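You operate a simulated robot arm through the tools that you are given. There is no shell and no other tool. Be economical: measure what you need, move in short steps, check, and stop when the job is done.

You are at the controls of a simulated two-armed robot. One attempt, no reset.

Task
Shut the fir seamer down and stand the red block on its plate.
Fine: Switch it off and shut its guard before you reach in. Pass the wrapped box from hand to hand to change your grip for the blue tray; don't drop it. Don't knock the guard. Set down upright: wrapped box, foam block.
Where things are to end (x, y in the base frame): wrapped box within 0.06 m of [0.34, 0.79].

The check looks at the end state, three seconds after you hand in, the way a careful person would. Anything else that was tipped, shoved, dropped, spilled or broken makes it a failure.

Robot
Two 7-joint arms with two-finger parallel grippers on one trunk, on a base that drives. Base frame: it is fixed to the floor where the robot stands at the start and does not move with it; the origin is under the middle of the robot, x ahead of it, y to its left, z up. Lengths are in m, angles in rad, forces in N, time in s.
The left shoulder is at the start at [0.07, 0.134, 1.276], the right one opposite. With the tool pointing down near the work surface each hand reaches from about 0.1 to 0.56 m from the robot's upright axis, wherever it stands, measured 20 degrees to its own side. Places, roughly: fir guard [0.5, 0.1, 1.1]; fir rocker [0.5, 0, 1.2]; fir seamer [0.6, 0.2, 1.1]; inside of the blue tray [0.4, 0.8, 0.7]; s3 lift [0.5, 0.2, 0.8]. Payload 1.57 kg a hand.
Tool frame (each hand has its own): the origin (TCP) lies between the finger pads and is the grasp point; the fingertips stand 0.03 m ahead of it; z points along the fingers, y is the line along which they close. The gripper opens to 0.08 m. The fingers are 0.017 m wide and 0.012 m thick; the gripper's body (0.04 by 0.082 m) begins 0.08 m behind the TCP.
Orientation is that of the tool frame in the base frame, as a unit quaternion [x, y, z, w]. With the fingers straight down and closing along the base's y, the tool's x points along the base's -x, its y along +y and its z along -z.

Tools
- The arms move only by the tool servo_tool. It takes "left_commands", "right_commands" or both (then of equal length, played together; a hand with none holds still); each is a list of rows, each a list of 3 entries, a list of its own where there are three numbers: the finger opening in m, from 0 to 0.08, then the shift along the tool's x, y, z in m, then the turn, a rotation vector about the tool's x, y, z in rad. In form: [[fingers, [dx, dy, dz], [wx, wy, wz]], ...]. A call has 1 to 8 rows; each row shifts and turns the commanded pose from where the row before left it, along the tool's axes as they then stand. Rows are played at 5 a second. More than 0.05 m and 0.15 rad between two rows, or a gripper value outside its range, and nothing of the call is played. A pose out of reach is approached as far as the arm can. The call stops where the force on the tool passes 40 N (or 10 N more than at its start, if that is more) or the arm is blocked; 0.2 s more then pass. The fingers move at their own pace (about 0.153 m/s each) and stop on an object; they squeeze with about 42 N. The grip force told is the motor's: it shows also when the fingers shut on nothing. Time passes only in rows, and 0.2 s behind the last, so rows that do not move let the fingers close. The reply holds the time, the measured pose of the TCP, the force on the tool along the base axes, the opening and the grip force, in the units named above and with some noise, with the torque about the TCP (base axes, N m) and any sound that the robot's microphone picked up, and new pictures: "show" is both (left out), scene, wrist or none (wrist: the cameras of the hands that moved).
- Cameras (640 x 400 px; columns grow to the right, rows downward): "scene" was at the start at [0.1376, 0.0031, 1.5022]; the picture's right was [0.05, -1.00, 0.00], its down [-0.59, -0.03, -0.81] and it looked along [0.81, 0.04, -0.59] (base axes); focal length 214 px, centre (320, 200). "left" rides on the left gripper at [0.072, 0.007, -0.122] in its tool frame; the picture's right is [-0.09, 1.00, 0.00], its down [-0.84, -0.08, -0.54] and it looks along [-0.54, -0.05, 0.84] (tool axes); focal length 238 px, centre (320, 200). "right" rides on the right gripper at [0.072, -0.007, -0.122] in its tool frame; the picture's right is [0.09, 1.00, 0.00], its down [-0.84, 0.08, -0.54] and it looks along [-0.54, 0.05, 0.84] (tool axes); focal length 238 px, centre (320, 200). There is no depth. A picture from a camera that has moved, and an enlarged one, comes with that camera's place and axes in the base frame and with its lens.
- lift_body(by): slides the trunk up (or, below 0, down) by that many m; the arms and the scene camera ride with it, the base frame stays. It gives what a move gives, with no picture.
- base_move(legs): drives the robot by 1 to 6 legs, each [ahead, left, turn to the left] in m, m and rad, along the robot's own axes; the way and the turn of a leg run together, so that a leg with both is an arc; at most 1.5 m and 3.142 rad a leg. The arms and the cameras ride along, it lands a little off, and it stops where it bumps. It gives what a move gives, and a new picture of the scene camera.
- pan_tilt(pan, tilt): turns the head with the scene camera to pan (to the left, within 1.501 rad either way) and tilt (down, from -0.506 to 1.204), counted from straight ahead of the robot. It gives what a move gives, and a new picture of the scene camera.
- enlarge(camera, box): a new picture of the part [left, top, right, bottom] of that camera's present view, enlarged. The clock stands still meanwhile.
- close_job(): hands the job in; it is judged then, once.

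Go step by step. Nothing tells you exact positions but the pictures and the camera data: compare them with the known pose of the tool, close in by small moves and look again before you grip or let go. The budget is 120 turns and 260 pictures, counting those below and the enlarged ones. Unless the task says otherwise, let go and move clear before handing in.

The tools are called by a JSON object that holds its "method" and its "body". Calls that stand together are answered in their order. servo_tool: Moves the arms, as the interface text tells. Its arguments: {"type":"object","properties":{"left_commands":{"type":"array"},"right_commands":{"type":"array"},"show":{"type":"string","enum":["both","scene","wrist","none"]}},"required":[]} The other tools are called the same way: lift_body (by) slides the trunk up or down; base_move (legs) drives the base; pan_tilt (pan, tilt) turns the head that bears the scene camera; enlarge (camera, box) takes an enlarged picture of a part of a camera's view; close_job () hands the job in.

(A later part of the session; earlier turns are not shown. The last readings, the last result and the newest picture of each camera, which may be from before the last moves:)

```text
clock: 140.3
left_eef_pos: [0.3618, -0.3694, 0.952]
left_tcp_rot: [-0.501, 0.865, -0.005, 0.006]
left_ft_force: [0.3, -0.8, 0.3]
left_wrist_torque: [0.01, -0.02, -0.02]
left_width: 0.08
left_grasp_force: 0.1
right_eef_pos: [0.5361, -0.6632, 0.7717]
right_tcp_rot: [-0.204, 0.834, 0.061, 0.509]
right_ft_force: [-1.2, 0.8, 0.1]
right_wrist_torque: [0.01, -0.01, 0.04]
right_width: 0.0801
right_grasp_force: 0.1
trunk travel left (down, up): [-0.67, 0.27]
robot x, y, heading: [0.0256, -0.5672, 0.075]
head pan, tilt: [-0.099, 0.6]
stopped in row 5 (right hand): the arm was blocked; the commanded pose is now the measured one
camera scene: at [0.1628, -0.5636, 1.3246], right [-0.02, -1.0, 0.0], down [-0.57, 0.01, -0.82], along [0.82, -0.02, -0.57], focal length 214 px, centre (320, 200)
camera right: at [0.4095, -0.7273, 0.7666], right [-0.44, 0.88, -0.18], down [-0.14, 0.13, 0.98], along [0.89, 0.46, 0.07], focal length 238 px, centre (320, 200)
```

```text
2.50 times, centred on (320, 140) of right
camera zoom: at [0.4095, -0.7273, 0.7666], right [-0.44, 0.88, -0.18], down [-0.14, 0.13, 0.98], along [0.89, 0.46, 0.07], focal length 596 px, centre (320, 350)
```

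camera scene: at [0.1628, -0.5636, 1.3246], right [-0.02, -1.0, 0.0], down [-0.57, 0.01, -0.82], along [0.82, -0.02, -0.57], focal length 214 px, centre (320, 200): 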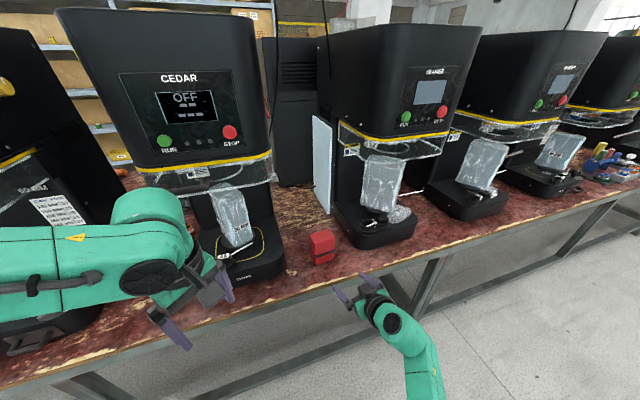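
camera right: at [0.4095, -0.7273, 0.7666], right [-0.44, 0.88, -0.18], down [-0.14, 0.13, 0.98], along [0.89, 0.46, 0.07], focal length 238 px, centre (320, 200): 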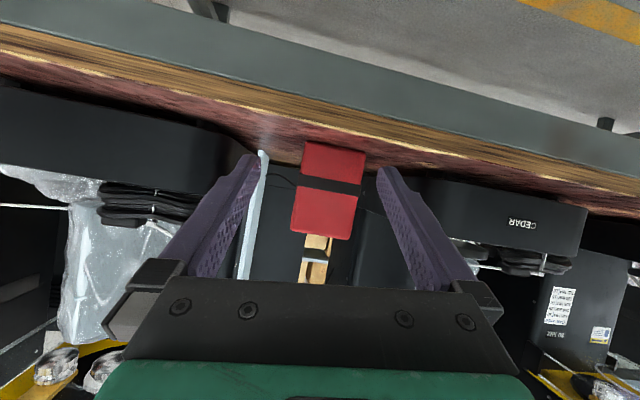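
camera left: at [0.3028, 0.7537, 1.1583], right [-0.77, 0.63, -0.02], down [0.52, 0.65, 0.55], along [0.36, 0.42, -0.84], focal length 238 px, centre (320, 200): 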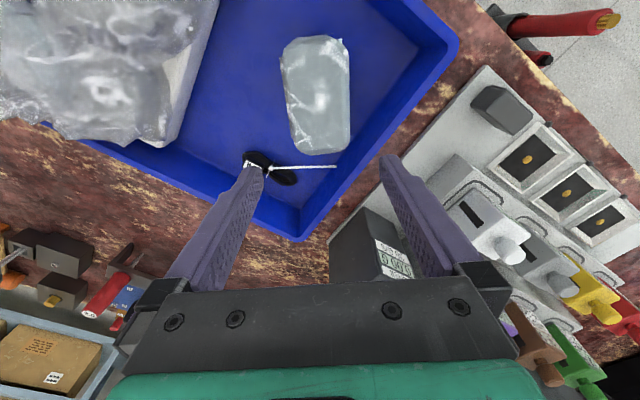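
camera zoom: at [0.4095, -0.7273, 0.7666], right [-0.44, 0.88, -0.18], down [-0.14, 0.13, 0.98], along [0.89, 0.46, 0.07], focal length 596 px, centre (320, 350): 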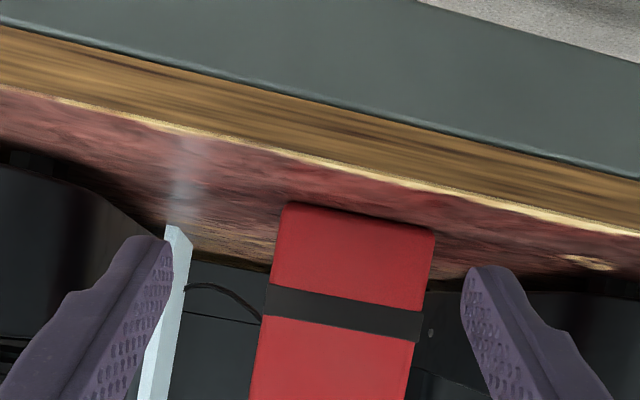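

The wrist hit its limit while lowering. I'll raise the hand relative to the body, correct the roll, and use the trunk for height instead.

{"method": "servo_tool", "body": {"right_commands": [[0.08, [-0.0225, 0, -0.011], [-0.0135, -0.0255, 0.0525]], [0.08, [-0.0225, 0, -0.011], [-0.0135, -0.0255, 0.0525]], [0.08, [0, 0, 0], [0, 0, 0]]], "show": "none"}}

{"method": "lift_body", "body": {"by": -0.035}}

{"method": "enlarge", "body": {"camera": "right", "box": [160, 20, 480, 220]}}

```text
clock: 141.0
left_eef_pos: [0.3623, -0.3706, 0.952]
left_tcp_rot: [-0.5, 0.866, -0.006, 0.006]
left_ft_force: [0.2, 0.1, 0.0]
left_wrist_torque: [0.02, 0.01, 0.02]
left_width: 0.0798
left_grasp_force: 0.2
right_eef_pos: [0.5329, -0.6858, 0.8089]
right_tcp_rot: [-0.215, 0.833, 0.055, 0.507]
right_ft_force: [-0.4, -0.5, 0.0]
right_wrist_torque: [0.01, 0.02, -0.02]
right_width: 0.0798
right_grasp_force: 0.0
trunk travel left (down, up): [-0.67, 0.27]
robot x, y, heading: [0.023, -0.5621, 0.076]
head pan, tilt: [-0.099, 0.6]
stopped in row 3 (right hand): the arm was blocked; the commanded pose is now the measured one
```

```text
clock: 141.8
left_eef_pos: [0.3622, -0.3688, 0.9175]
left_tcp_rot: [-0.501, 0.865, -0.006, 0.006]
left_ft_force: [0.0, 0.2, 0.2]
left_wrist_torque: [0.01, 0.0, 0.02]
left_width: 0.0801
left_grasp_force: 0.1
right_eef_pos: [0.5332, -0.6864, 0.7754]
right_tcp_rot: [-0.214, 0.832, 0.055, 0.508]
right_ft_force: [-0.4, -0.5, 0.4]
right_wrist_torque: [-0.01, -0.01, 0.01]
right_width: 0.0798
right_grasp_force: 0.1
trunk travel left (down, up): [-0.635, 0.305]
robot x, y, heading: [0.0241, -0.5672, 0.076]
head pan, tilt: [-0.099, 0.6]
```

```text
2.00 times, centred on (320, 120) of right
camera zoom: at [0.4071, -0.7519, 0.7699], right [-0.45, 0.87, -0.21], down [-0.15, 0.15, 0.98], along [0.88, 0.47, 0.06], focal length 477 px, centre (320, 360)
```

zoom: 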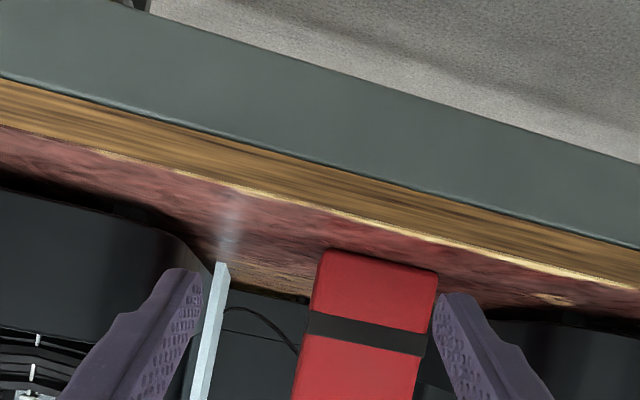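

The limit comes from the small relative heading far out to the right. I'll back off and turn the robot right so the hand heading is more inward relative to the body.

{"method": "base_move", "body": {"legs": [[-0.25, 0, 0], [0, 0, -0.37]]}}

```text
clock: 144.8
left_eef_pos: [0.1566, -0.5213, 0.9172]
left_tcp_rot: [-0.337, 0.941, -0.008, 0.005]
left_ft_force: [0.6, -0.2, -0.6]
left_wrist_torque: [-0.01, 0.0, 0.01]
left_width: 0.08
left_grasp_force: 0.0
right_eef_pos: [0.2043, -0.879, 0.7741]
right_tcp_rot: [-0.06, 0.858, -0.037, 0.509]
right_ft_force: [0.2, 0.6, 0.3]
right_wrist_torque: [0.04, 0.0, 0.0]
right_width: 0.0799
right_grasp_force: 0.1
trunk travel left (down, up): [-0.635, 0.305]
robot x, y, heading: [-0.2285, -0.5844, -0.282]
head pan, tilt: [-0.099, 0.6]
camera scene: at [-0.0987, -0.6328, 1.2896], right [-0.37, -0.93, 0.0], down [-0.52, 0.21, -0.83], along [0.77, -0.31, -0.56], focal length 214 px, centre (320, 200)
```

scene: 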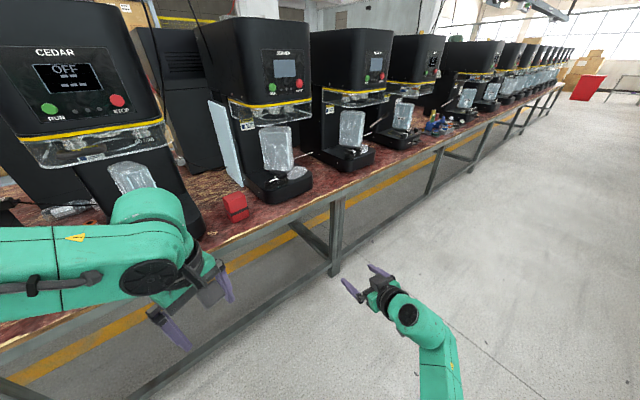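

{"method": "servo_tool", "body": {"right_commands": [[0.08, [0, 0.02, 0], [-0.1157, -0.0263, -0.013]], [0.08, [0, 0.02, 0], [-0.1157, -0.0263, -0.013]], [0.08, [0, 0.02, 0], [-0.1157, -0.0263, -0.013]], [0.08, [-0.016, 0.033, 0], [0, 0, 0]], [0.08, [-0.016, 0.033, 0], [0, 0, 0]], [0.08, [-0.016, 0.033, 0], [0, 0, 0]], [0.08, [0, 0, 0], [0, 0, 0]]], "show": "wrist"}}

```text
clock: 146.3
left_eef_pos: [0.1569, -0.5217, 0.9184]
left_tcp_rot: [-0.337, 0.941, -0.007, 0.005]
left_ft_force: [-0.3, -0.3, -0.7]
left_wrist_torque: [-0.01, 0.01, -0.02]
left_width: 0.0801
left_grasp_force: 0.2
right_eef_pos: [0.1721, -0.7285, 0.8089]
right_tcp_rot: [-0.19, 0.831, 0.083, 0.517]
right_ft_force: [0.5, 0.6, 0.0]
right_wrist_torque: [-0.03, 0.0, 0.02]
right_width: 0.08
right_grasp_force: 0.0
trunk travel left (down, up): [-0.635, 0.305]
robot x, y, heading: [-0.2286, -0.5841, -0.282]
head pan, tilt: [-0.099, 0.6]
camera right: at [0.0456, -0.7925, 0.7992], right [-0.44, 0.89, -0.14], down [-0.15, 0.08, 0.99], along [0.89, 0.45, 0.1], focal length 238 px, centre (320, 200)
```

right: 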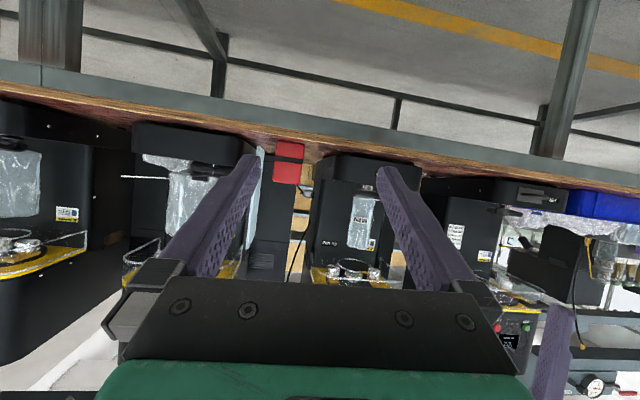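

{"method": "servo_tool", "body": {"right_commands": [[0.08, [0, 0, 0], [-0.007, -0.024, 0.062]], [0.08, [0, 0, 0], [0, 0, 0]], [0.08, [0, 0, 0], [0, 0, 0]]], "left_commands": [[0.08, [0.031, 0.0254, -0.01], [0, 0, 0]], [0.08, [0.031, 0.0254, -0.01], [0, 0, 0]], [0.08, [0.031, 0.0254, -0.01], [0, 0, 0]]], "show": "none"}}

{"method": "base_move", "body": {"legs": [[0, 0.186, 0], [0.25, 0, 0]]}}

{"method": "enlarge", "body": {"camera": "right", "box": [160, 20, 480, 220]}}

```text
clock: 147.2
left_eef_pos: [0.104, -0.5285, 0.9493]
left_tcp_rot: [-0.337, 0.941, -0.008, 0.005]
left_ft_force: [0.2, -0.6, -0.1]
left_wrist_torque: [0.02, -0.04, -0.02]
left_width: 0.0802
left_grasp_force: 0.0
left hand out of reach, approached as far as the arm can: row 1, 2, 3
right_eef_pos: [0.168, -0.7297, 0.803]
right_tcp_rot: [-0.175, 0.832, 0.1, 0.517]
right_ft_force: [0.5, -0.2, -0.4]
right_wrist_torque: [0.01, 0.05, 0.0]
right_width: 0.0801
right_grasp_force: 0.1
trunk travel left (down, up): [-0.635, 0.305]
robot x, y, heading: [-0.2312, -0.5872, -0.285]
head pan, tilt: [-0.099, 0.6]
```

```text
clock: 150.1
left_eef_pos: [0.3948, -0.4178, 0.9491]
left_tcp_rot: [-0.335, 0.942, -0.007, 0.005]
left_ft_force: [-0.2, -0.5, 0.7]
left_wrist_torque: [0.02, 0.01, 0.0]
left_width: 0.0801
left_grasp_force: 0.0
right_eef_pos: [0.455, -0.6166, 0.8003]
right_tcp_rot: [-0.175, 0.834, 0.103, 0.512]
right_ft_force: [-0.5, -0.1, -0.5]
right_wrist_torque: [-0.02, -0.02, -0.02]
right_width: 0.0801
right_grasp_force: 0.0
trunk travel left (down, up): [-0.635, 0.305]
robot x, y, heading: [0.0595, -0.4732, -0.286]
head pan, tilt: [-0.099, 0.6]
camera scene: at [0.1901, -0.5231, 1.2896], right [-0.38, -0.93, 0.0], down [-0.52, 0.21, -0.83], along [0.76, -0.31, -0.56], focal length 214 px, centre (320, 200)
```

scene: 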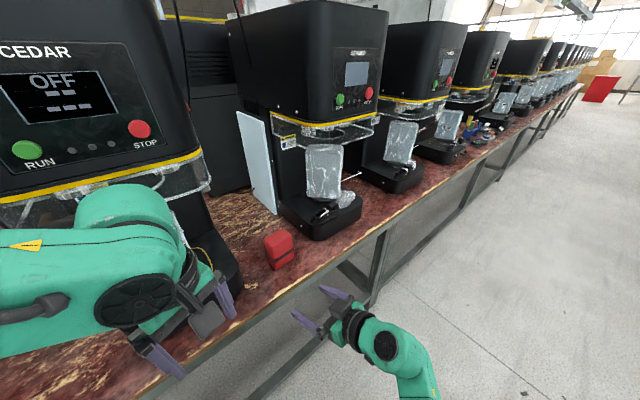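

```text
2.00 times, centred on (320, 120) of right
camera zoom: at [0.3284, -0.6799, 0.7899], right [-0.43, 0.9, -0.09], down [-0.13, 0.04, 0.99], along [0.89, 0.44, 0.1], focal length 477 px, centre (320, 360)
```

zoom: 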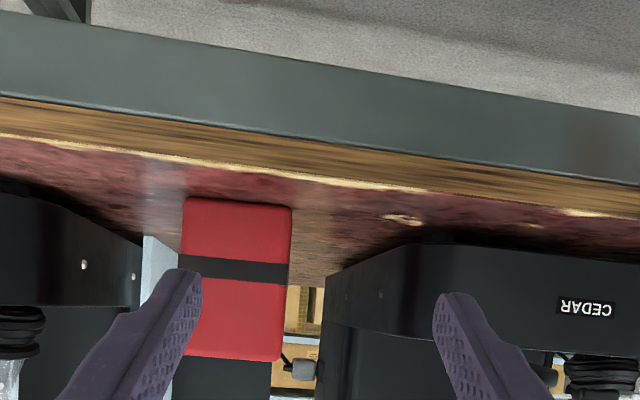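

Good pose now. The block is 5 cm toward tool −y, and about 0.17 m ahead. Drive forward 0.09 (which also corrects the lateral offset) and lower 1 cm.

{"method": "base_move", "body": {"legs": [[0.09, 0.01, 0]]}}

{"method": "lift_body", "body": {"by": -0.012}}

{"method": "enlarge", "body": {"camera": "right", "box": [160, 20, 480, 220]}}

```text
clock: 151.2
left_eef_pos: [0.4823, -0.4336, 0.9496]
left_tcp_rot: [-0.337, 0.941, -0.007, 0.005]
left_ft_force: [-0.1, 0.3, -0.2]
left_wrist_torque: [-0.01, 0.01, 0.03]
left_width: 0.0801
left_grasp_force: 0.0
right_eef_pos: [0.5431, -0.6328, 0.7995]
right_tcp_rot: [-0.177, 0.835, 0.103, 0.511]
right_ft_force: [1.4, -1.1, 0.6]
right_wrist_torque: [0.01, 0.01, 0.04]
right_width: 0.0799
right_grasp_force: 0.1
trunk travel left (down, up): [-0.635, 0.305]
robot x, y, heading: [0.1492, -0.4901, -0.282]
head pan, tilt: [-0.099, 0.6]
camera scene: at [0.2782, -0.5383, 1.2896], right [-0.37, -0.93, 0.0], down [-0.52, 0.21, -0.82], along [0.76, -0.31, -0.57], focal length 214 px, centre (320, 200)
```

scene: 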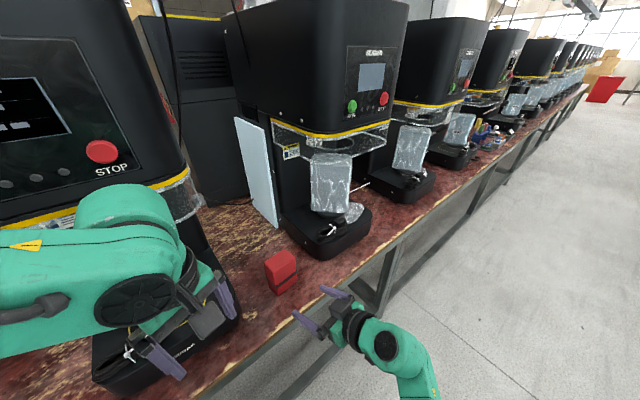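

```text
clock: 151.8
left_eef_pos: [0.4824, -0.4335, 0.9378]
left_tcp_rot: [-0.337, 0.941, -0.006, 0.005]
left_ft_force: [0.6, 0.6, 0.7]
left_wrist_torque: [0.0, 0.02, 0.01]
left_width: 0.0803
left_grasp_force: 0.0
right_eef_pos: [0.5428, -0.6305, 0.7868]
right_tcp_rot: [-0.177, 0.835, 0.102, 0.511]
right_ft_force: [0.0, 0.8, 0.5]
right_wrist_torque: [0.0, 0.01, 0.02]
right_width: 0.0801
right_grasp_force: 0.1
trunk travel left (down, up): [-0.623, 0.317]
robot x, y, heading: [0.1482, -0.4893, -0.284]
head pan, tilt: [-0.099, 0.6]
```

```text
2.00 times, centred on (320, 120) of right
camera zoom: at [0.4162, -0.6956, 0.7775], right [-0.44, 0.9, -0.09], down [-0.13, 0.04, 0.99], along [0.89, 0.44, 0.1], focal length 477 px, centre (320, 360)
```

zoom: 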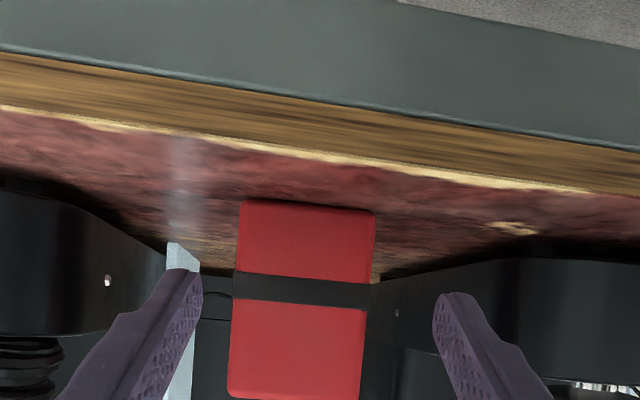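

Lateral error is 7.5 mm, with the face 0.10 m ahead. Correct and advance to just before the block.

{"method": "servo_tool", "body": {"right_commands": [[0.08, [0, -0.0075, 0], [0, 0, 0]], [0.08, [-0.0091, 0, 0.0178], [0, 0, 0]], [0.08, [-0.0091, 0, 0.0178], [0, 0, 0]], [0.08, [-0.0091, 0, 0.0178], [0, 0, 0]], [0.08, [0, 0, 0], [0, 0, 0]]], "show": "wrist"}}

{"method": "enlarge", "body": {"camera": "right", "box": [160, 60, 480, 260]}}

{"method": "enlarge", "body": {"camera": "scene", "box": [220, 220, 380, 320]}}

```text
clock: 153.2
left_eef_pos: [0.4812, -0.4337, 0.9373]
left_tcp_rot: [-0.338, 0.941, -0.006, 0.005]
left_ft_force: [-0.5, 0.9, 0.3]
left_wrist_torque: [0.0, -0.01, 0.0]
left_width: 0.0797
left_grasp_force: 0.1
right_eef_pos: [0.589, -0.632, 0.7635]
right_tcp_rot: [-0.209, 0.846, 0.072, 0.485]
right_ft_force: [-0.4, 0.2, -0.3]
right_wrist_torque: [-0.02, -0.01, -0.02]
right_width: 0.08
right_grasp_force: 0.1
trunk travel left (down, up): [-0.623, 0.317]
robot x, y, heading: [0.1476, -0.4885, -0.283]
head pan, tilt: [-0.099, 0.6]
stopped in row 5 (right hand): the arm was blocked; the commanded pose is now the measured one
camera right: at [0.463, -0.6981, 0.7636], right [-0.46, 0.87, -0.16], down [-0.09, 0.13, 0.99], along [0.88, 0.47, 0.02], focal length 238 px, centre (320, 200)
```

right: 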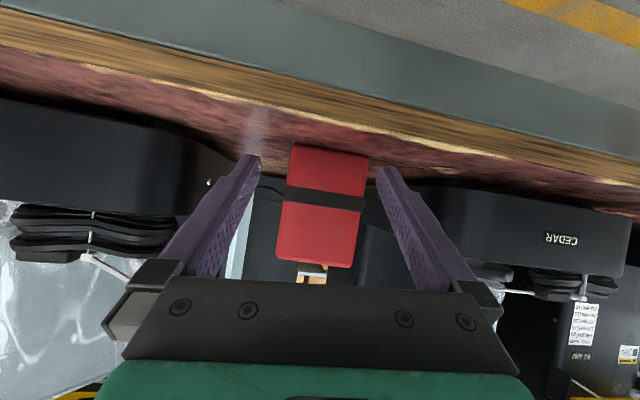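

```text
2.00 times, centred on (320, 160) of right
camera zoom: at [0.463, -0.6981, 0.7636], right [-0.46, 0.87, -0.16], down [-0.09, 0.13, 0.99], along [0.88, 0.47, 0.02], focal length 477 px, centre (320, 280)
```

zoom: 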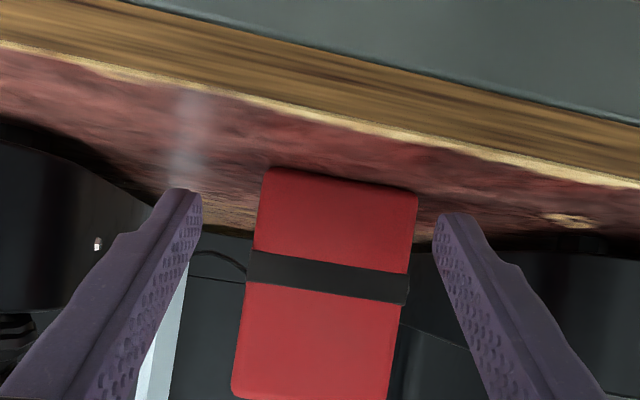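

```text
4.00 times, centred on (300, 270) of scene
camera zoom: at [0.278, -0.5383, 1.2776], right [-0.37, -0.93, 0.0], down [-0.52, 0.21, -0.82], along [0.76, -0.31, -0.57], focal length 858 px, centre (400, -80)
```

zoom: 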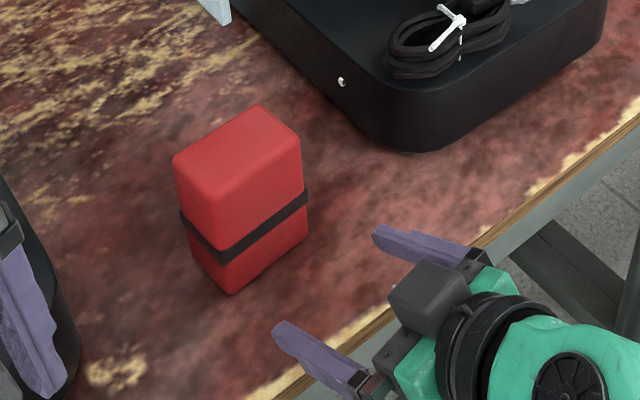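

The forward-facing horizontal pose keeps hitting the limit. Better plan: the left hand picks the block from above (across its 0.065 side), then passes it to the right hand in the known-good pose for the plate. Back off and prepare.

{"method": "base_move", "body": {"legs": [[-0.25, 0, 0], [0, 0, 0.283]]}}

{"method": "servo_tool", "body": {"right_commands": [[0.08, [-0.024, 0, -0.038], [0, 0, 0]], [0.08, [-0.024, 0, -0.038], [0, 0, 0]], [0.08, [-0.024, 0, -0.038], [0, 0, 0]], [0.08, [-0.02, 0, -0.03], [0, 0, 0]]], "left_commands": [[0.08, [0, 0, 0], [0, 0, 0.1]], [0.08, [0, 0, 0], [0, 0, 0.1]], [0.08, [0, 0, 0], [0, 0, 0.1]], [0.08, [0, 0, 0], [0, 0, 0.1]]], "show": "none"}}

```text
clock: 156.0
left_eef_pos: [0.211, -0.2698, 0.9386]
left_tcp_rot: [-0.47, 0.882, -0.005, 0.006]
left_ft_force: [0.7, -0.2, 1.0]
left_wrist_torque: [0.0, -0.02, 0.03]
left_width: 0.0802
left_grasp_force: 0.0
right_eef_pos: [0.3712, -0.429, 0.7616]
right_tcp_rot: [-0.329, 0.807, 0.142, 0.469]
right_ft_force: [-0.5, 0.6, -0.7]
right_wrist_torque: [0.01, -0.01, 0.01]
right_width: 0.0802
right_grasp_force: 0.0
trunk travel left (down, up): [-0.623, 0.317]
robot x, y, heading: [-0.0906, -0.4205, 0.005]
head pan, tilt: [-0.099, 0.6]
camera scene: at [0.0463, -0.4291, 1.2776], right [-0.09, -1.0, 0.0], down [-0.56, 0.05, -0.82], along [0.82, -0.08, -0.57], focal length 214 px, centre (320, 200)
```

scene: 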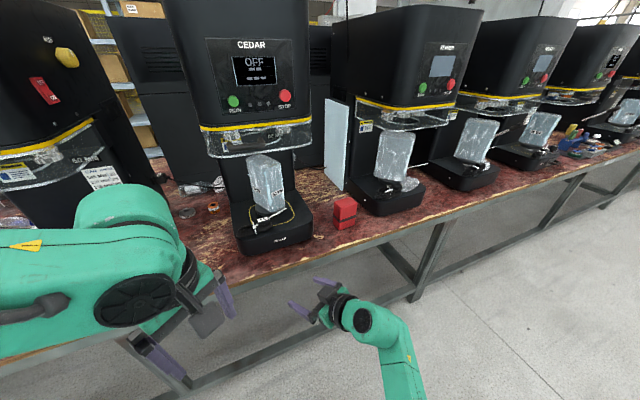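

```text
clock: 157.0
left_eef_pos: [0.2126, -0.2717, 0.9371]
left_tcp_rot: [-0.285, 0.958, -0.004, 0.006]
left_ft_force: [-1.1, -0.1, -0.2]
left_wrist_torque: [0.03, 0.03, -0.01]
left_width: 0.08
left_grasp_force: 0.1
right_eef_pos: [0.3048, -0.4694, 0.9177]
right_tcp_rot: [-0.326, 0.806, 0.148, 0.471]
right_ft_force: [0.3, -0.9, -1.8]
right_wrist_torque: [0.1, -0.09, 0.07]
right_width: 0.0801
right_grasp_force: 0.2
trunk travel left (down, up): [-0.623, 0.317]
robot x, y, heading: [-0.0896, -0.4221, 0.002]
head pan, tilt: [-0.099, 0.6]
```

{"method": "servo_tool", "body": {"right_commands": [[0.08, [0.003, 0.011, -0.039], [0, 0, 0]], [0.08, [0.003, 0.011, -0.039], [0, 0, 0]], [0.08, [0.003, 0.011, -0.039], [0, 0, 0]]], "left_commands": [[0.08, [0, 0, 0], [0, 0, 0.0925]], [0.08, [0, 0, 0], [0, 0, 0.0925]], [0.08, [0, 0, 0], [0, 0, 0]]], "show": "none"}}

{"method": "base_move", "body": {"legs": [[0, -0.26, 0], [0.2, 0, 0]]}}

{"method": "enlarge", "body": {"camera": "left", "box": [0, 0, 640, 400]}}

```text
clock: 157.8
left_eef_pos: [0.21, -0.2695, 0.9372]
left_tcp_rot: [-0.196, 0.98, -0.004, 0.008]
left_ft_force: [0.7, -0.1, 0.3]
left_wrist_torque: [0.0, 0.04, 0.0]
left_width: 0.0799
left_grasp_force: 0.1
right_eef_pos: [0.2905, -0.5305, 0.97]
right_tcp_rot: [-0.33, 0.807, 0.142, 0.469]
right_ft_force: [-0.2, 0.5, -0.2]
right_wrist_torque: [-0.04, 0.01, -0.03]
right_width: 0.0802
right_grasp_force: 0.0
right hand out of reach, approached as far as the arm can: row 1, 2, 3
trunk travel left (down, up): [-0.623, 0.317]
robot x, y, heading: [-0.0937, -0.4197, 0.006]
head pan, tilt: [-0.099, 0.6]
```

```text
clock: 160.8
left_eef_pos: [0.4112, -0.5291, 0.9373]
left_tcp_rot: [-0.195, 0.981, -0.005, 0.009]
left_ft_force: [-0.2, 0.4, -0.1]
left_wrist_torque: [0.01, 0.03, 0.02]
left_width: 0.0801
left_grasp_force: 0.0
right_eef_pos: [0.4907, -0.7897, 0.9696]
right_tcp_rot: [-0.33, 0.807, 0.143, 0.468]
right_ft_force: [-0.2, 0.9, 0.8]
right_wrist_torque: [-0.02, 0.02, 0.02]
right_width: 0.0801
right_grasp_force: 0.0
trunk travel left (down, up): [-0.623, 0.317]
robot x, y, heading: [0.1078, -0.6782, 0.005]
head pan, tilt: [-0.099, 0.6]
camera scene: at [0.2452, -0.6885, 1.2776], right [-0.09, -1.0, 0.0], down [-0.56, 0.05, -0.82], along [0.82, -0.08, -0.57], focal length 214 px, centre (320, 200)
```

scene: 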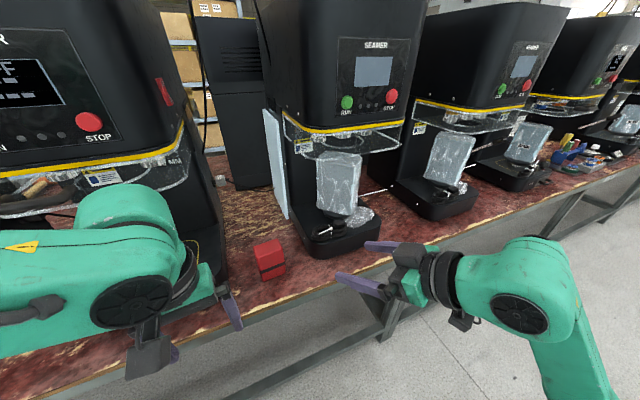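

```text
1.00 times, centred on (320, 200) of left (not enlarged: the box is as wide or as high as the picture)
camera zoom: at [0.3405, -0.5497, 1.058], right [-0.3, 0.96, -0.01], down [0.79, 0.25, 0.55], along [0.53, 0.16, -0.83], focal length 238 px, centre (320, 200)
```

zoom: 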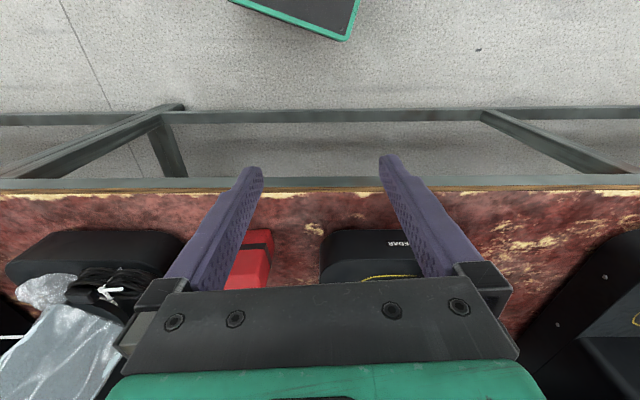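

The left hand needs about 0.25 m forward and 5 cm right. Drive 0.1 forward and extend the arm.

{"method": "base_move", "body": {"legs": [[0.1, -0.0, 0]]}}

{"method": "servo_tool", "body": {"left_commands": [[0.08, [-0.04, -0.025, 0], [0, 0, 0]], [0.08, [-0.04, -0.025, 0], [0, 0, 0]], [0.08, [-0.03, -0.02, 0], [0, 0, 0]], [0.08, [0, 0, 0], [0, 0, 0]]], "show": "both"}}

```text
clock: 162.0
left_eef_pos: [0.512, -0.5287, 0.9368]
left_tcp_rot: [-0.195, 0.981, -0.004, 0.008]
left_ft_force: [-0.4, 0.6, -0.3]
left_wrist_torque: [0.0, -0.02, 0.01]
left_width: 0.0802
left_grasp_force: 0.1
right_eef_pos: [0.5904, -0.7903, 0.971]
right_tcp_rot: [-0.33, 0.807, 0.143, 0.469]
right_ft_force: [1.2, -0.7, -0.8]
right_wrist_torque: [0.02, 0.0, 0.02]
right_width: 0.0801
right_grasp_force: 0.1
trunk travel left (down, up): [-0.623, 0.317]
robot x, y, heading: [0.2069, -0.6755, 0.005]
head pan, tilt: [-0.099, 0.6]
camera scene: at [0.3461, -0.6876, 1.2776], right [-0.09, -1.0, 0.0], down [-0.56, 0.05, -0.82], along [0.82, -0.08, -0.57], focal length 214 px, centre (320, 200)
```

scene: 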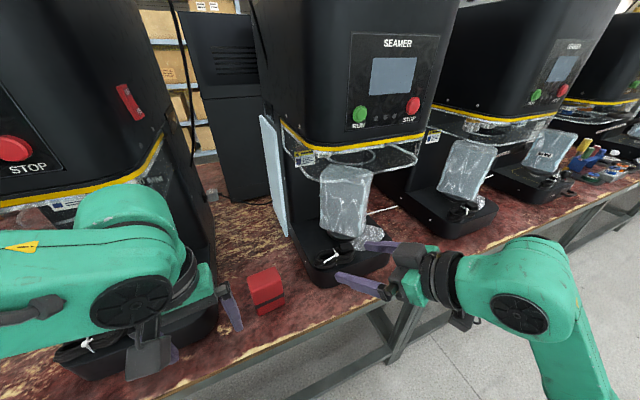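

```text
clock: 163.0
left_eef_pos: [0.6387, -0.55, 0.9403]
left_tcp_rot: [-0.196, 0.981, -0.004, 0.008]
left_ft_force: [-0.1, -0.3, 0.1]
left_wrist_torque: [-0.01, -0.02, -0.02]
left_width: 0.0801
left_grasp_force: 0.1
right_eef_pos: [0.5902, -0.7891, 0.9704]
right_tcp_rot: [-0.331, 0.807, 0.143, 0.468]
right_ft_force: [0.3, -0.3, 0.2]
right_wrist_torque: [-0.01, -0.01, -0.01]
right_width: 0.0799
right_grasp_force: 0.0
trunk travel left (down, up): [-0.623, 0.317]
robot x, y, heading: [0.2068, -0.68, 0.008]
head pan, tilt: [-0.099, 0.6]
camera scene: at [0.3452, -0.6877, 1.2777], right [-0.09, -1.0, 0.0], down [-0.56, 0.05, -0.83], along [0.82, -0.08, -0.56], focal length 214 px, centre (320, 200)
camera left: at [0.5684, -0.5712, 1.0606], right [-0.3, 0.95, -0.01], down [0.79, 0.25, 0.56], along [0.53, 0.16, -0.83], focal length 238 px, centre (320, 200)
```

scene: 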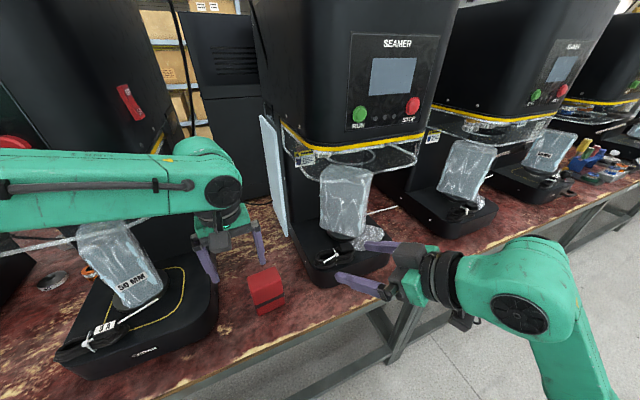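
left: 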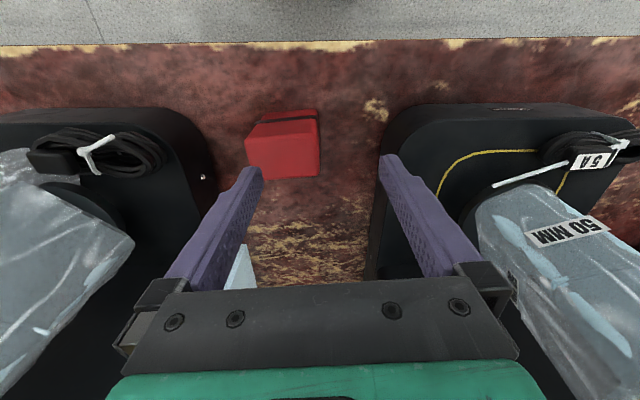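

{"method": "enlarge", "body": {"camera": "left", "box": [220, 90, 380, 190]}}

```text
4.00 times, centred on (300, 140) of left
camera zoom: at [0.5684, -0.5712, 1.0606], right [-0.3, 0.95, -0.01], down [0.79, 0.25, 0.56], along [0.53, 0.16, -0.83], focal length 953 px, centre (400, 440)
```

zoom: 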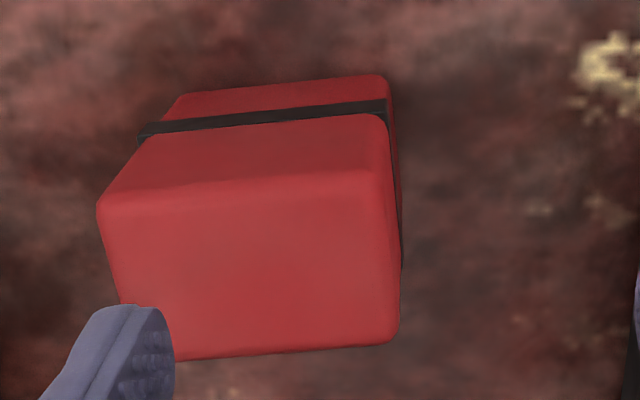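

The top face is 0.07 × 0.045 m at yaw 23°, centre (0.679, −0.579). Move over it and re-check.

{"method": "servo_tool", "body": {"left_commands": [[0.08, [-0.013, -0.021, 0], [0, 0, 0]], [0.08, [-0.013, -0.021, 0], [0, 0, 0]], [0.08, [0, 0, 0.03], [0, 0, -0.015]], [0.08, [0, 0, 0.02], [0, 0, 0]], [0.08, [0, 0, 0], [0, 0, 0]]], "show": "wrist"}}

{"method": "enlarge", "body": {"camera": "left", "box": [220, 50, 420, 200]}}

```text
clock: 164.2
left_eef_pos: [0.6811, -0.5794, 0.8914]
left_tcp_rot: [-0.202, 0.979, -0.004, 0.007]
left_ft_force: [-0.1, 0.6, 0.4]
left_wrist_torque: [0.01, -0.03, -0.01]
left_width: 0.0801
left_grasp_force: 0.1
right_eef_pos: [0.5912, -0.7888, 0.9706]
right_tcp_rot: [-0.33, 0.807, 0.142, 0.469]
right_ft_force: [0.8, 1.1, 0.3]
right_wrist_torque: [-0.03, 0.0, -0.04]
right_width: 0.0801
right_grasp_force: 0.0
trunk travel left (down, up): [-0.623, 0.317]
robot x, y, heading: [0.2102, -0.6784, 0.005]
head pan, tilt: [-0.099, 0.6]
camera left: at [0.6114, -0.6009, 1.0112], right [-0.31, 0.95, -0.01], down [0.79, 0.26, 0.55], along [0.53, 0.16, -0.83], focal length 238 px, centre (320, 200)
```

left: 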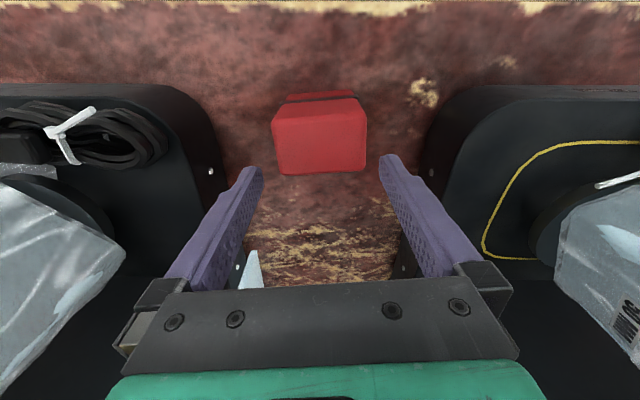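

```text
2.67 times, centred on (320, 125) of left
camera zoom: at [0.6114, -0.6009, 1.0112], right [-0.31, 0.95, -0.01], down [0.79, 0.26, 0.55], along [0.53, 0.16, -0.83], focal length 636 px, centre (320, 400)
```

zoom: 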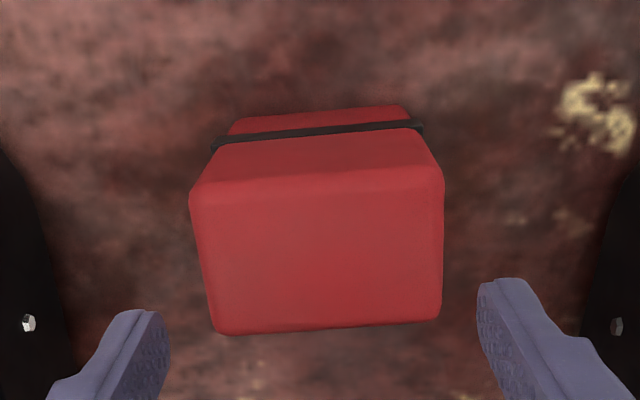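

Centred and aligned (the slope equals the camera's own roll). Descend and grip.

{"method": "servo_tool", "body": {"left_commands": [[0.08, [0, 0.0, 0.02], [0, 0, 0]], [0.08, [0, 0, 0.015], [0, 0, 0]], [0.08, [0, 0, 0.015], [0, 0, 0]], [0.08, [0, 0, 0.013], [0, 0, 0]], [0.08, [0, 0, 0], [0, 0, 0]]], "show": "wrist"}}

{"method": "enlarge", "body": {"camera": "left", "box": [220, 70, 420, 220]}}

```text
clock: 165.0
left_eef_pos: [0.6761, -0.5816, 0.8625]
left_tcp_rot: [-0.203, 0.979, -0.013, 0.024]
left_ft_force: [-15.8, -4.3, 52.3]
left_wrist_torque: [1.51, 1.63, 0.62]
left_width: 0.0785
left_grasp_force: 0.2
left hand out of reach, approached as far as the arm can: row 3
right_eef_pos: [0.5838, -0.7877, 0.9753]
right_tcp_rot: [-0.33, 0.804, 0.14, 0.474]
right_ft_force: [0.1, 0.3, 0.5]
right_wrist_torque: [0.0, -0.01, -0.05]
right_width: 0.08
right_grasp_force: 0.1
trunk travel left (down, up): [-0.623, 0.317]
robot x, y, heading: [0.2077, -0.6809, 0.009]
head pan, tilt: [-0.099, 0.6]
stopped in row 3 (left hand): the force on the tool passed its limit at 82 N (the readings are from after the stop); the commanded pose is now the measured one
camera left: at [0.6024, -0.6018, 0.98], right [-0.31, 0.95, -0.03], down [0.77, 0.27, 0.58], along [0.56, 0.15, -0.81], focal length 238 px, centre (320, 200)
```

left: 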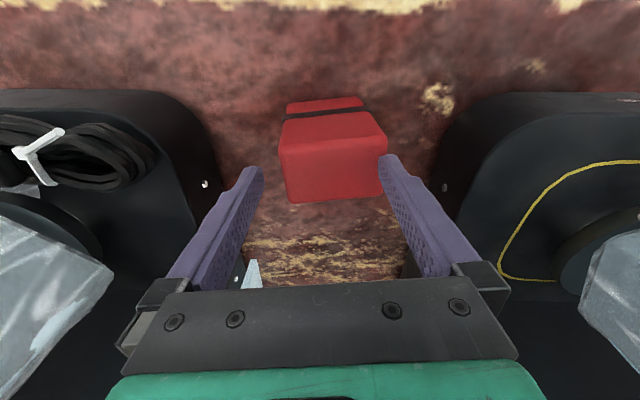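

```text
2.67 times, centred on (320, 145) of left
camera zoom: at [0.6024, -0.6018, 0.98], right [-0.31, 0.95, -0.03], down [0.77, 0.27, 0.58], along [0.56, 0.15, -0.81], focal length 636 px, centre (320, 347)
```

zoom: 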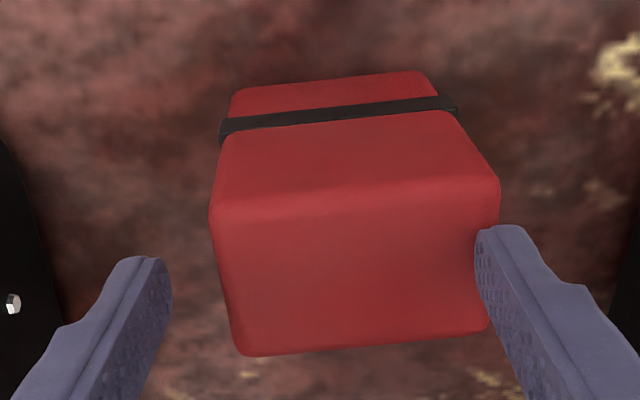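

One finger landed on the block's top edge. Rise at once and re-measure.

{"method": "servo_tool", "body": {"left_commands": [[0.08, [0, 0, -0.015], [0, 0, 0]], [0.08, [0, 0, -0.015], [0, 0, 0]], [0.08, [0, 0, 0], [0, 0, 0]]], "show": "both"}}

{"method": "enlarge", "body": {"camera": "left", "box": [220, 50, 420, 200]}}

{"method": "enlarge", "body": {"camera": "scene", "box": [200, 230, 330, 330]}}

```text
clock: 165.8
left_eef_pos: [0.6824, -0.582, 0.8841]
left_tcp_rot: [-0.202, 0.979, -0.008, 0.015]
left_ft_force: [-0.6, -0.3, -0.3]
left_wrist_torque: [0.01, 0.0, -0.02]
left_width: 0.0802
left_grasp_force: 0.0
right_eef_pos: [0.5914, -0.7905, 0.9704]
right_tcp_rot: [-0.329, 0.807, 0.142, 0.469]
right_ft_force: [-0.5, 0.3, 0.5]
right_wrist_torque: [0.0, 0.0, 0.0]
right_width: 0.0799
right_grasp_force: 0.0
trunk travel left (down, up): [-0.623, 0.317]
robot x, y, heading: [0.2066, -0.68, 0.005]
head pan, tilt: [-0.099, 0.6]
camera scene: at [0.3457, -0.6888, 1.2775], right [-0.09, -1.0, 0.0], down [-0.56, 0.05, -0.83], along [0.82, -0.08, -0.56], focal length 214 px, centre (320, 200)
camera left: at [0.6106, -0.6024, 1.0023], right [-0.31, 0.95, -0.02], down [0.78, 0.27, 0.57], along [0.54, 0.16, -0.82], focal length 238 px, centre (320, 200)
```

scene: 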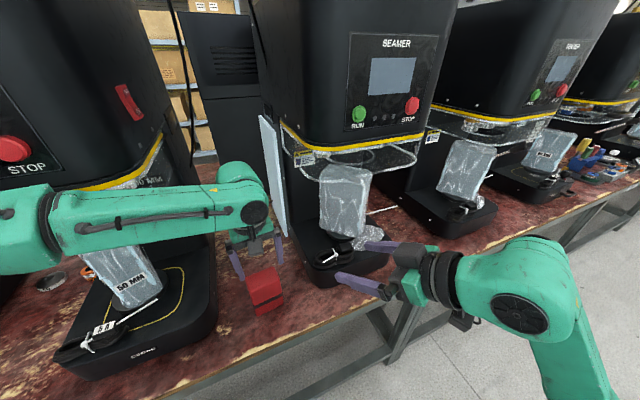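
left: 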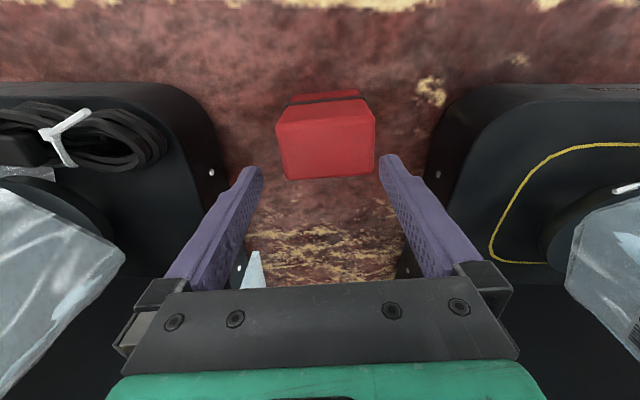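

```text
2.67 times, centred on (320, 125) of left
camera zoom: at [0.6106, -0.6024, 1.0023], right [-0.31, 0.95, -0.02], down [0.78, 0.27, 0.57], along [0.54, 0.16, -0.82], focal length 636 px, centre (320, 400)
```

zoom: 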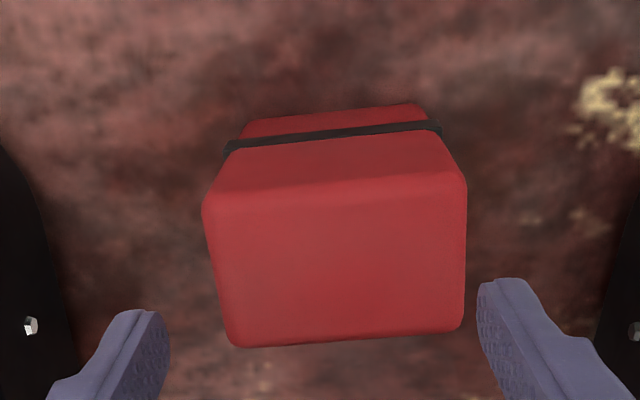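

```text
4.00 times, centred on (265, 280) of scene
camera zoom: at [0.3457, -0.6888, 1.2775], right [-0.09, -1.0, 0.0], down [-0.56, 0.05, -0.83], along [0.82, -0.08, -0.56], focal length 858 px, centre (540, -120)
```

zoom: 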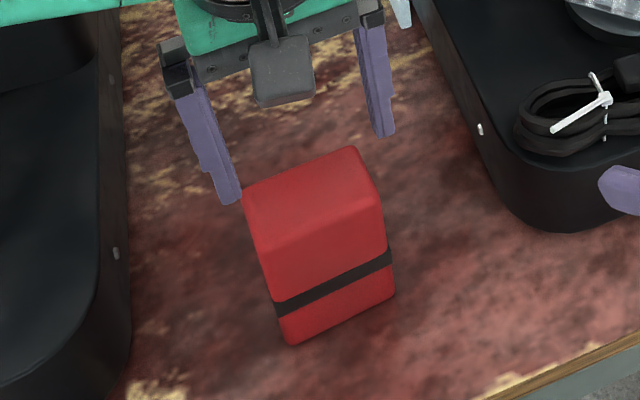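

The block is still standing. It's about 5 mm off toward tool +y, and the hand has leaned slightly. Correct both and look again close to the top.

{"method": "servo_tool", "body": {"left_commands": [[0.08, [0, 0.005, 0], [0, 0.03, 0]], [0.08, [0, 0, 0.007], [0, 0, 0]], [0.08, [0, 0, 0], [0, 0, 0]], [0.08, [0, 0, 0], [0, 0, 0]]], "show": "wrist"}}

{"method": "enlarge", "body": {"camera": "left", "box": [220, 70, 420, 220]}}

```text
clock: 166.8
left_eef_pos: [0.6805, -0.5775, 0.8751]
left_tcp_rot: [-0.203, 0.979, -0.011, 0.001]
left_ft_force: [-0.6, -1.1, 0.2]
left_wrist_torque: [-0.03, 0.01, 0.0]
left_width: 0.0799
left_grasp_force: 0.2
right_eef_pos: [0.5926, -0.79, 0.9697]
right_tcp_rot: [-0.33, 0.807, 0.143, 0.469]
right_ft_force: [-0.3, 0.4, 0.8]
right_wrist_torque: [0.01, -0.02, -0.01]
right_width: 0.0799
right_grasp_force: 0.1
trunk travel left (down, up): [-0.623, 0.317]
robot x, y, heading: [0.2076, -0.6803, 0.008]
head pan, tilt: [-0.099, 0.6]
camera left: at [0.612, -0.5955, 0.997], right [-0.31, 0.95, -0.02], down [0.8, 0.27, 0.54], along [0.52, 0.15, -0.84], focal length 238 px, centre (320, 200)
```

left: 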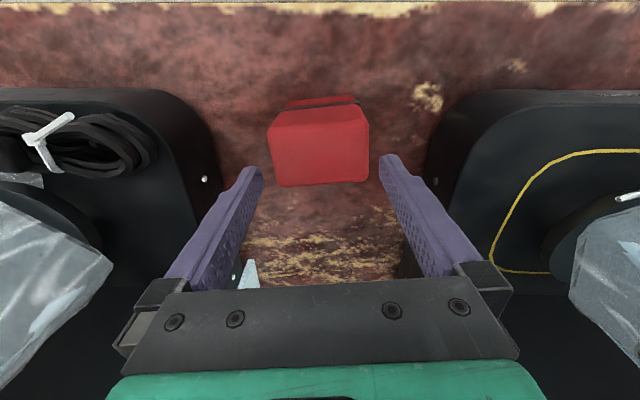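

```text
2.67 times, centred on (320, 145) of left
camera zoom: at [0.612, -0.5955, 0.997], right [-0.31, 0.95, -0.02], down [0.8, 0.27, 0.54], along [0.52, 0.15, -0.84], focal length 636 px, centre (320, 347)
```

zoom: 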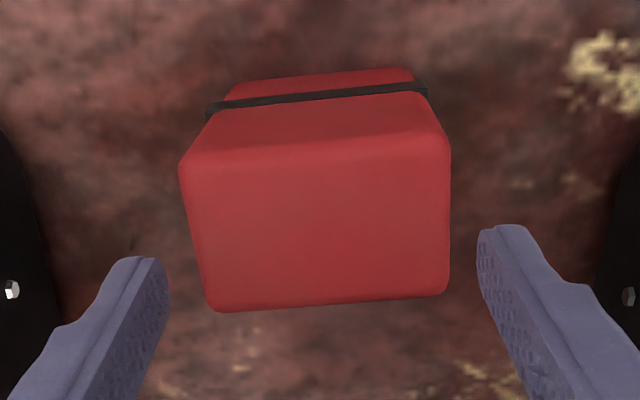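

Centred within about 1 mm; the block is nearly 0.072 wide, so margins are 4 mm. Descend 1 cm and check again.

{"method": "servo_tool", "body": {"left_commands": [[0.08, [0, 0, 0.005], [0, 0, 0]], [0.08, [0, 0, 0.004], [0, 0, 0]], [0.08, [0, 0, 0], [0, 0, 0]]], "show": "none"}}

{"method": "enlarge", "body": {"camera": "left", "box": [220, 80, 420, 230]}}

```text
clock: 167.6
left_eef_pos: [0.6811, -0.5765, 0.8671]
left_tcp_rot: [-0.201, 0.979, -0.011, 0.001]
left_ft_force: [-0.8, 0.5, -0.6]
left_wrist_torque: [0.04, -0.01, -0.02]
left_width: 0.0802
left_grasp_force: 0.0
right_eef_pos: [0.591, -0.7902, 0.9708]
right_tcp_rot: [-0.329, 0.807, 0.142, 0.469]
right_ft_force: [-0.7, -0.2, -0.2]
right_wrist_torque: [-0.04, 0.01, -0.01]
right_width: 0.0802
right_grasp_force: 0.0
trunk travel left (down, up): [-0.623, 0.317]
robot x, y, heading: [0.2067, -0.683, 0.013]
head pan, tilt: [-0.099, 0.6]
```

```text
2.67 times, centred on (320, 155) of left
camera zoom: at [0.6122, -0.5958, 0.9883], right [-0.31, 0.95, -0.02], down [0.8, 0.27, 0.54], along [0.52, 0.15, -0.84], focal length 636 px, centre (320, 320)
```

zoom: 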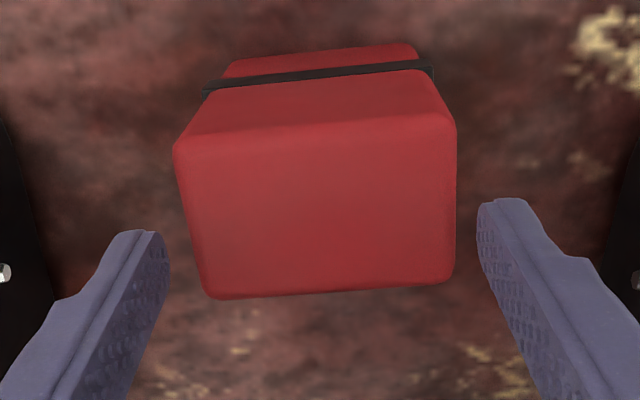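

{"method": "servo_tool", "body": {"left_commands": [[0.08, [0, 0, 0.004], [0, 0, 0]], [0.08, [0, 0, 0.004], [0, 0, 0]], [0.08, [0, 0, 0.004], [0, 0, 0]], [0.08, [0, 0, 0], [0, 0, 0]]], "show": "none"}}

{"method": "enlarge", "body": {"camera": "left", "box": [220, 80, 420, 230]}}

```text
clock: 168.6
left_eef_pos: [0.6774, -0.5797, 0.8566]
left_tcp_rot: [-0.202, 0.979, -0.01, 0.003]
left_ft_force: [0.8, 0.3, 0.8]
left_wrist_torque: [0.03, 0.01, -0.01]
left_width: 0.0799
left_grasp_force: 0.1
right_eef_pos: [0.5879, -0.7934, 0.972]
right_tcp_rot: [-0.33, 0.806, 0.144, 0.471]
right_ft_force: [0.5, -0.8, -0.2]
right_wrist_torque: [0.03, 0.0, -0.01]
right_width: 0.0801
right_grasp_force: 0.1
trunk travel left (down, up): [-0.623, 0.317]
robot x, y, heading: [0.2097, -0.6835, 0.0]
head pan, tilt: [-0.099, 0.6]
```

```text
2.67 times, centred on (320, 155) of left
camera zoom: at [0.6085, -0.5998, 0.9784], right [-0.31, 0.95, -0.02], down [0.79, 0.27, 0.55], along [0.52, 0.15, -0.84], focal length 636 px, centre (320, 320)
```

zoom: 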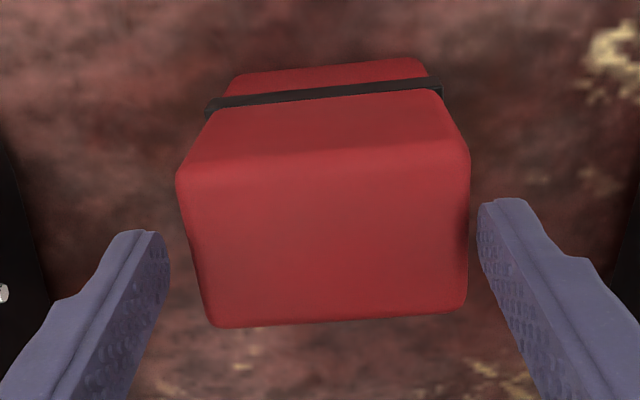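

{"method": "servo_tool", "body": {"left_commands": [[0.08, [0, 0.0025, 0], [0, 0, 0]], [0.08, [0, 0, 0.005], [0, 0, 0]], [0.08, [0, 0, 0.005], [0, 0, 0]], [0.08, [0, 0, 0], [0, 0, 0]]], "show": "none"}}

{"method": "enlarge", "body": {"camera": "left", "box": [220, 90, 420, 240]}}

```text
clock: 169.6
left_eef_pos: [0.6758, -0.5792, 0.8478]
left_tcp_rot: [-0.202, 0.979, -0.011, 0.004]
left_ft_force: [-0.3, -0.1, 0.8]
left_wrist_torque: [0.03, 0.01, 0.01]
left_width: 0.0797
left_grasp_force: 0.1
right_eef_pos: [0.5858, -0.7924, 0.9719]
right_tcp_rot: [-0.33, 0.805, 0.143, 0.471]
right_ft_force: [-0.1, -0.1, -0.3]
right_wrist_torque: [0.01, 0.01, -0.01]
right_width: 0.0801
right_grasp_force: 0.1
trunk travel left (down, up): [-0.623, 0.317]
robot x, y, heading: [0.2055, -0.6817, 0.01]
head pan, tilt: [-0.099, 0.6]
```

```text
2.67 times, centred on (320, 165) of left
camera zoom: at [0.6064, -0.5977, 0.9689], right [-0.31, 0.95, -0.02], down [0.79, 0.27, 0.55], along [0.53, 0.15, -0.84], focal length 636 px, centre (320, 293)
```

zoom: 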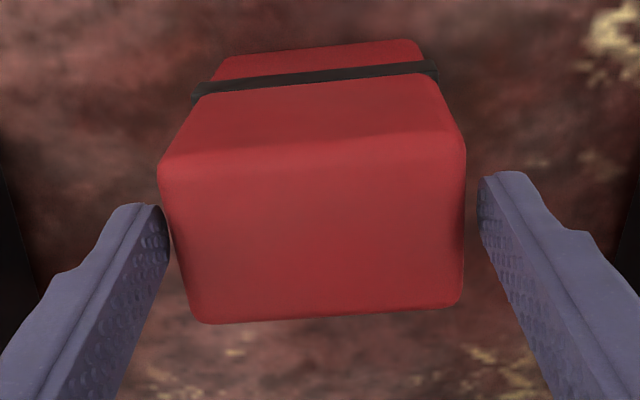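

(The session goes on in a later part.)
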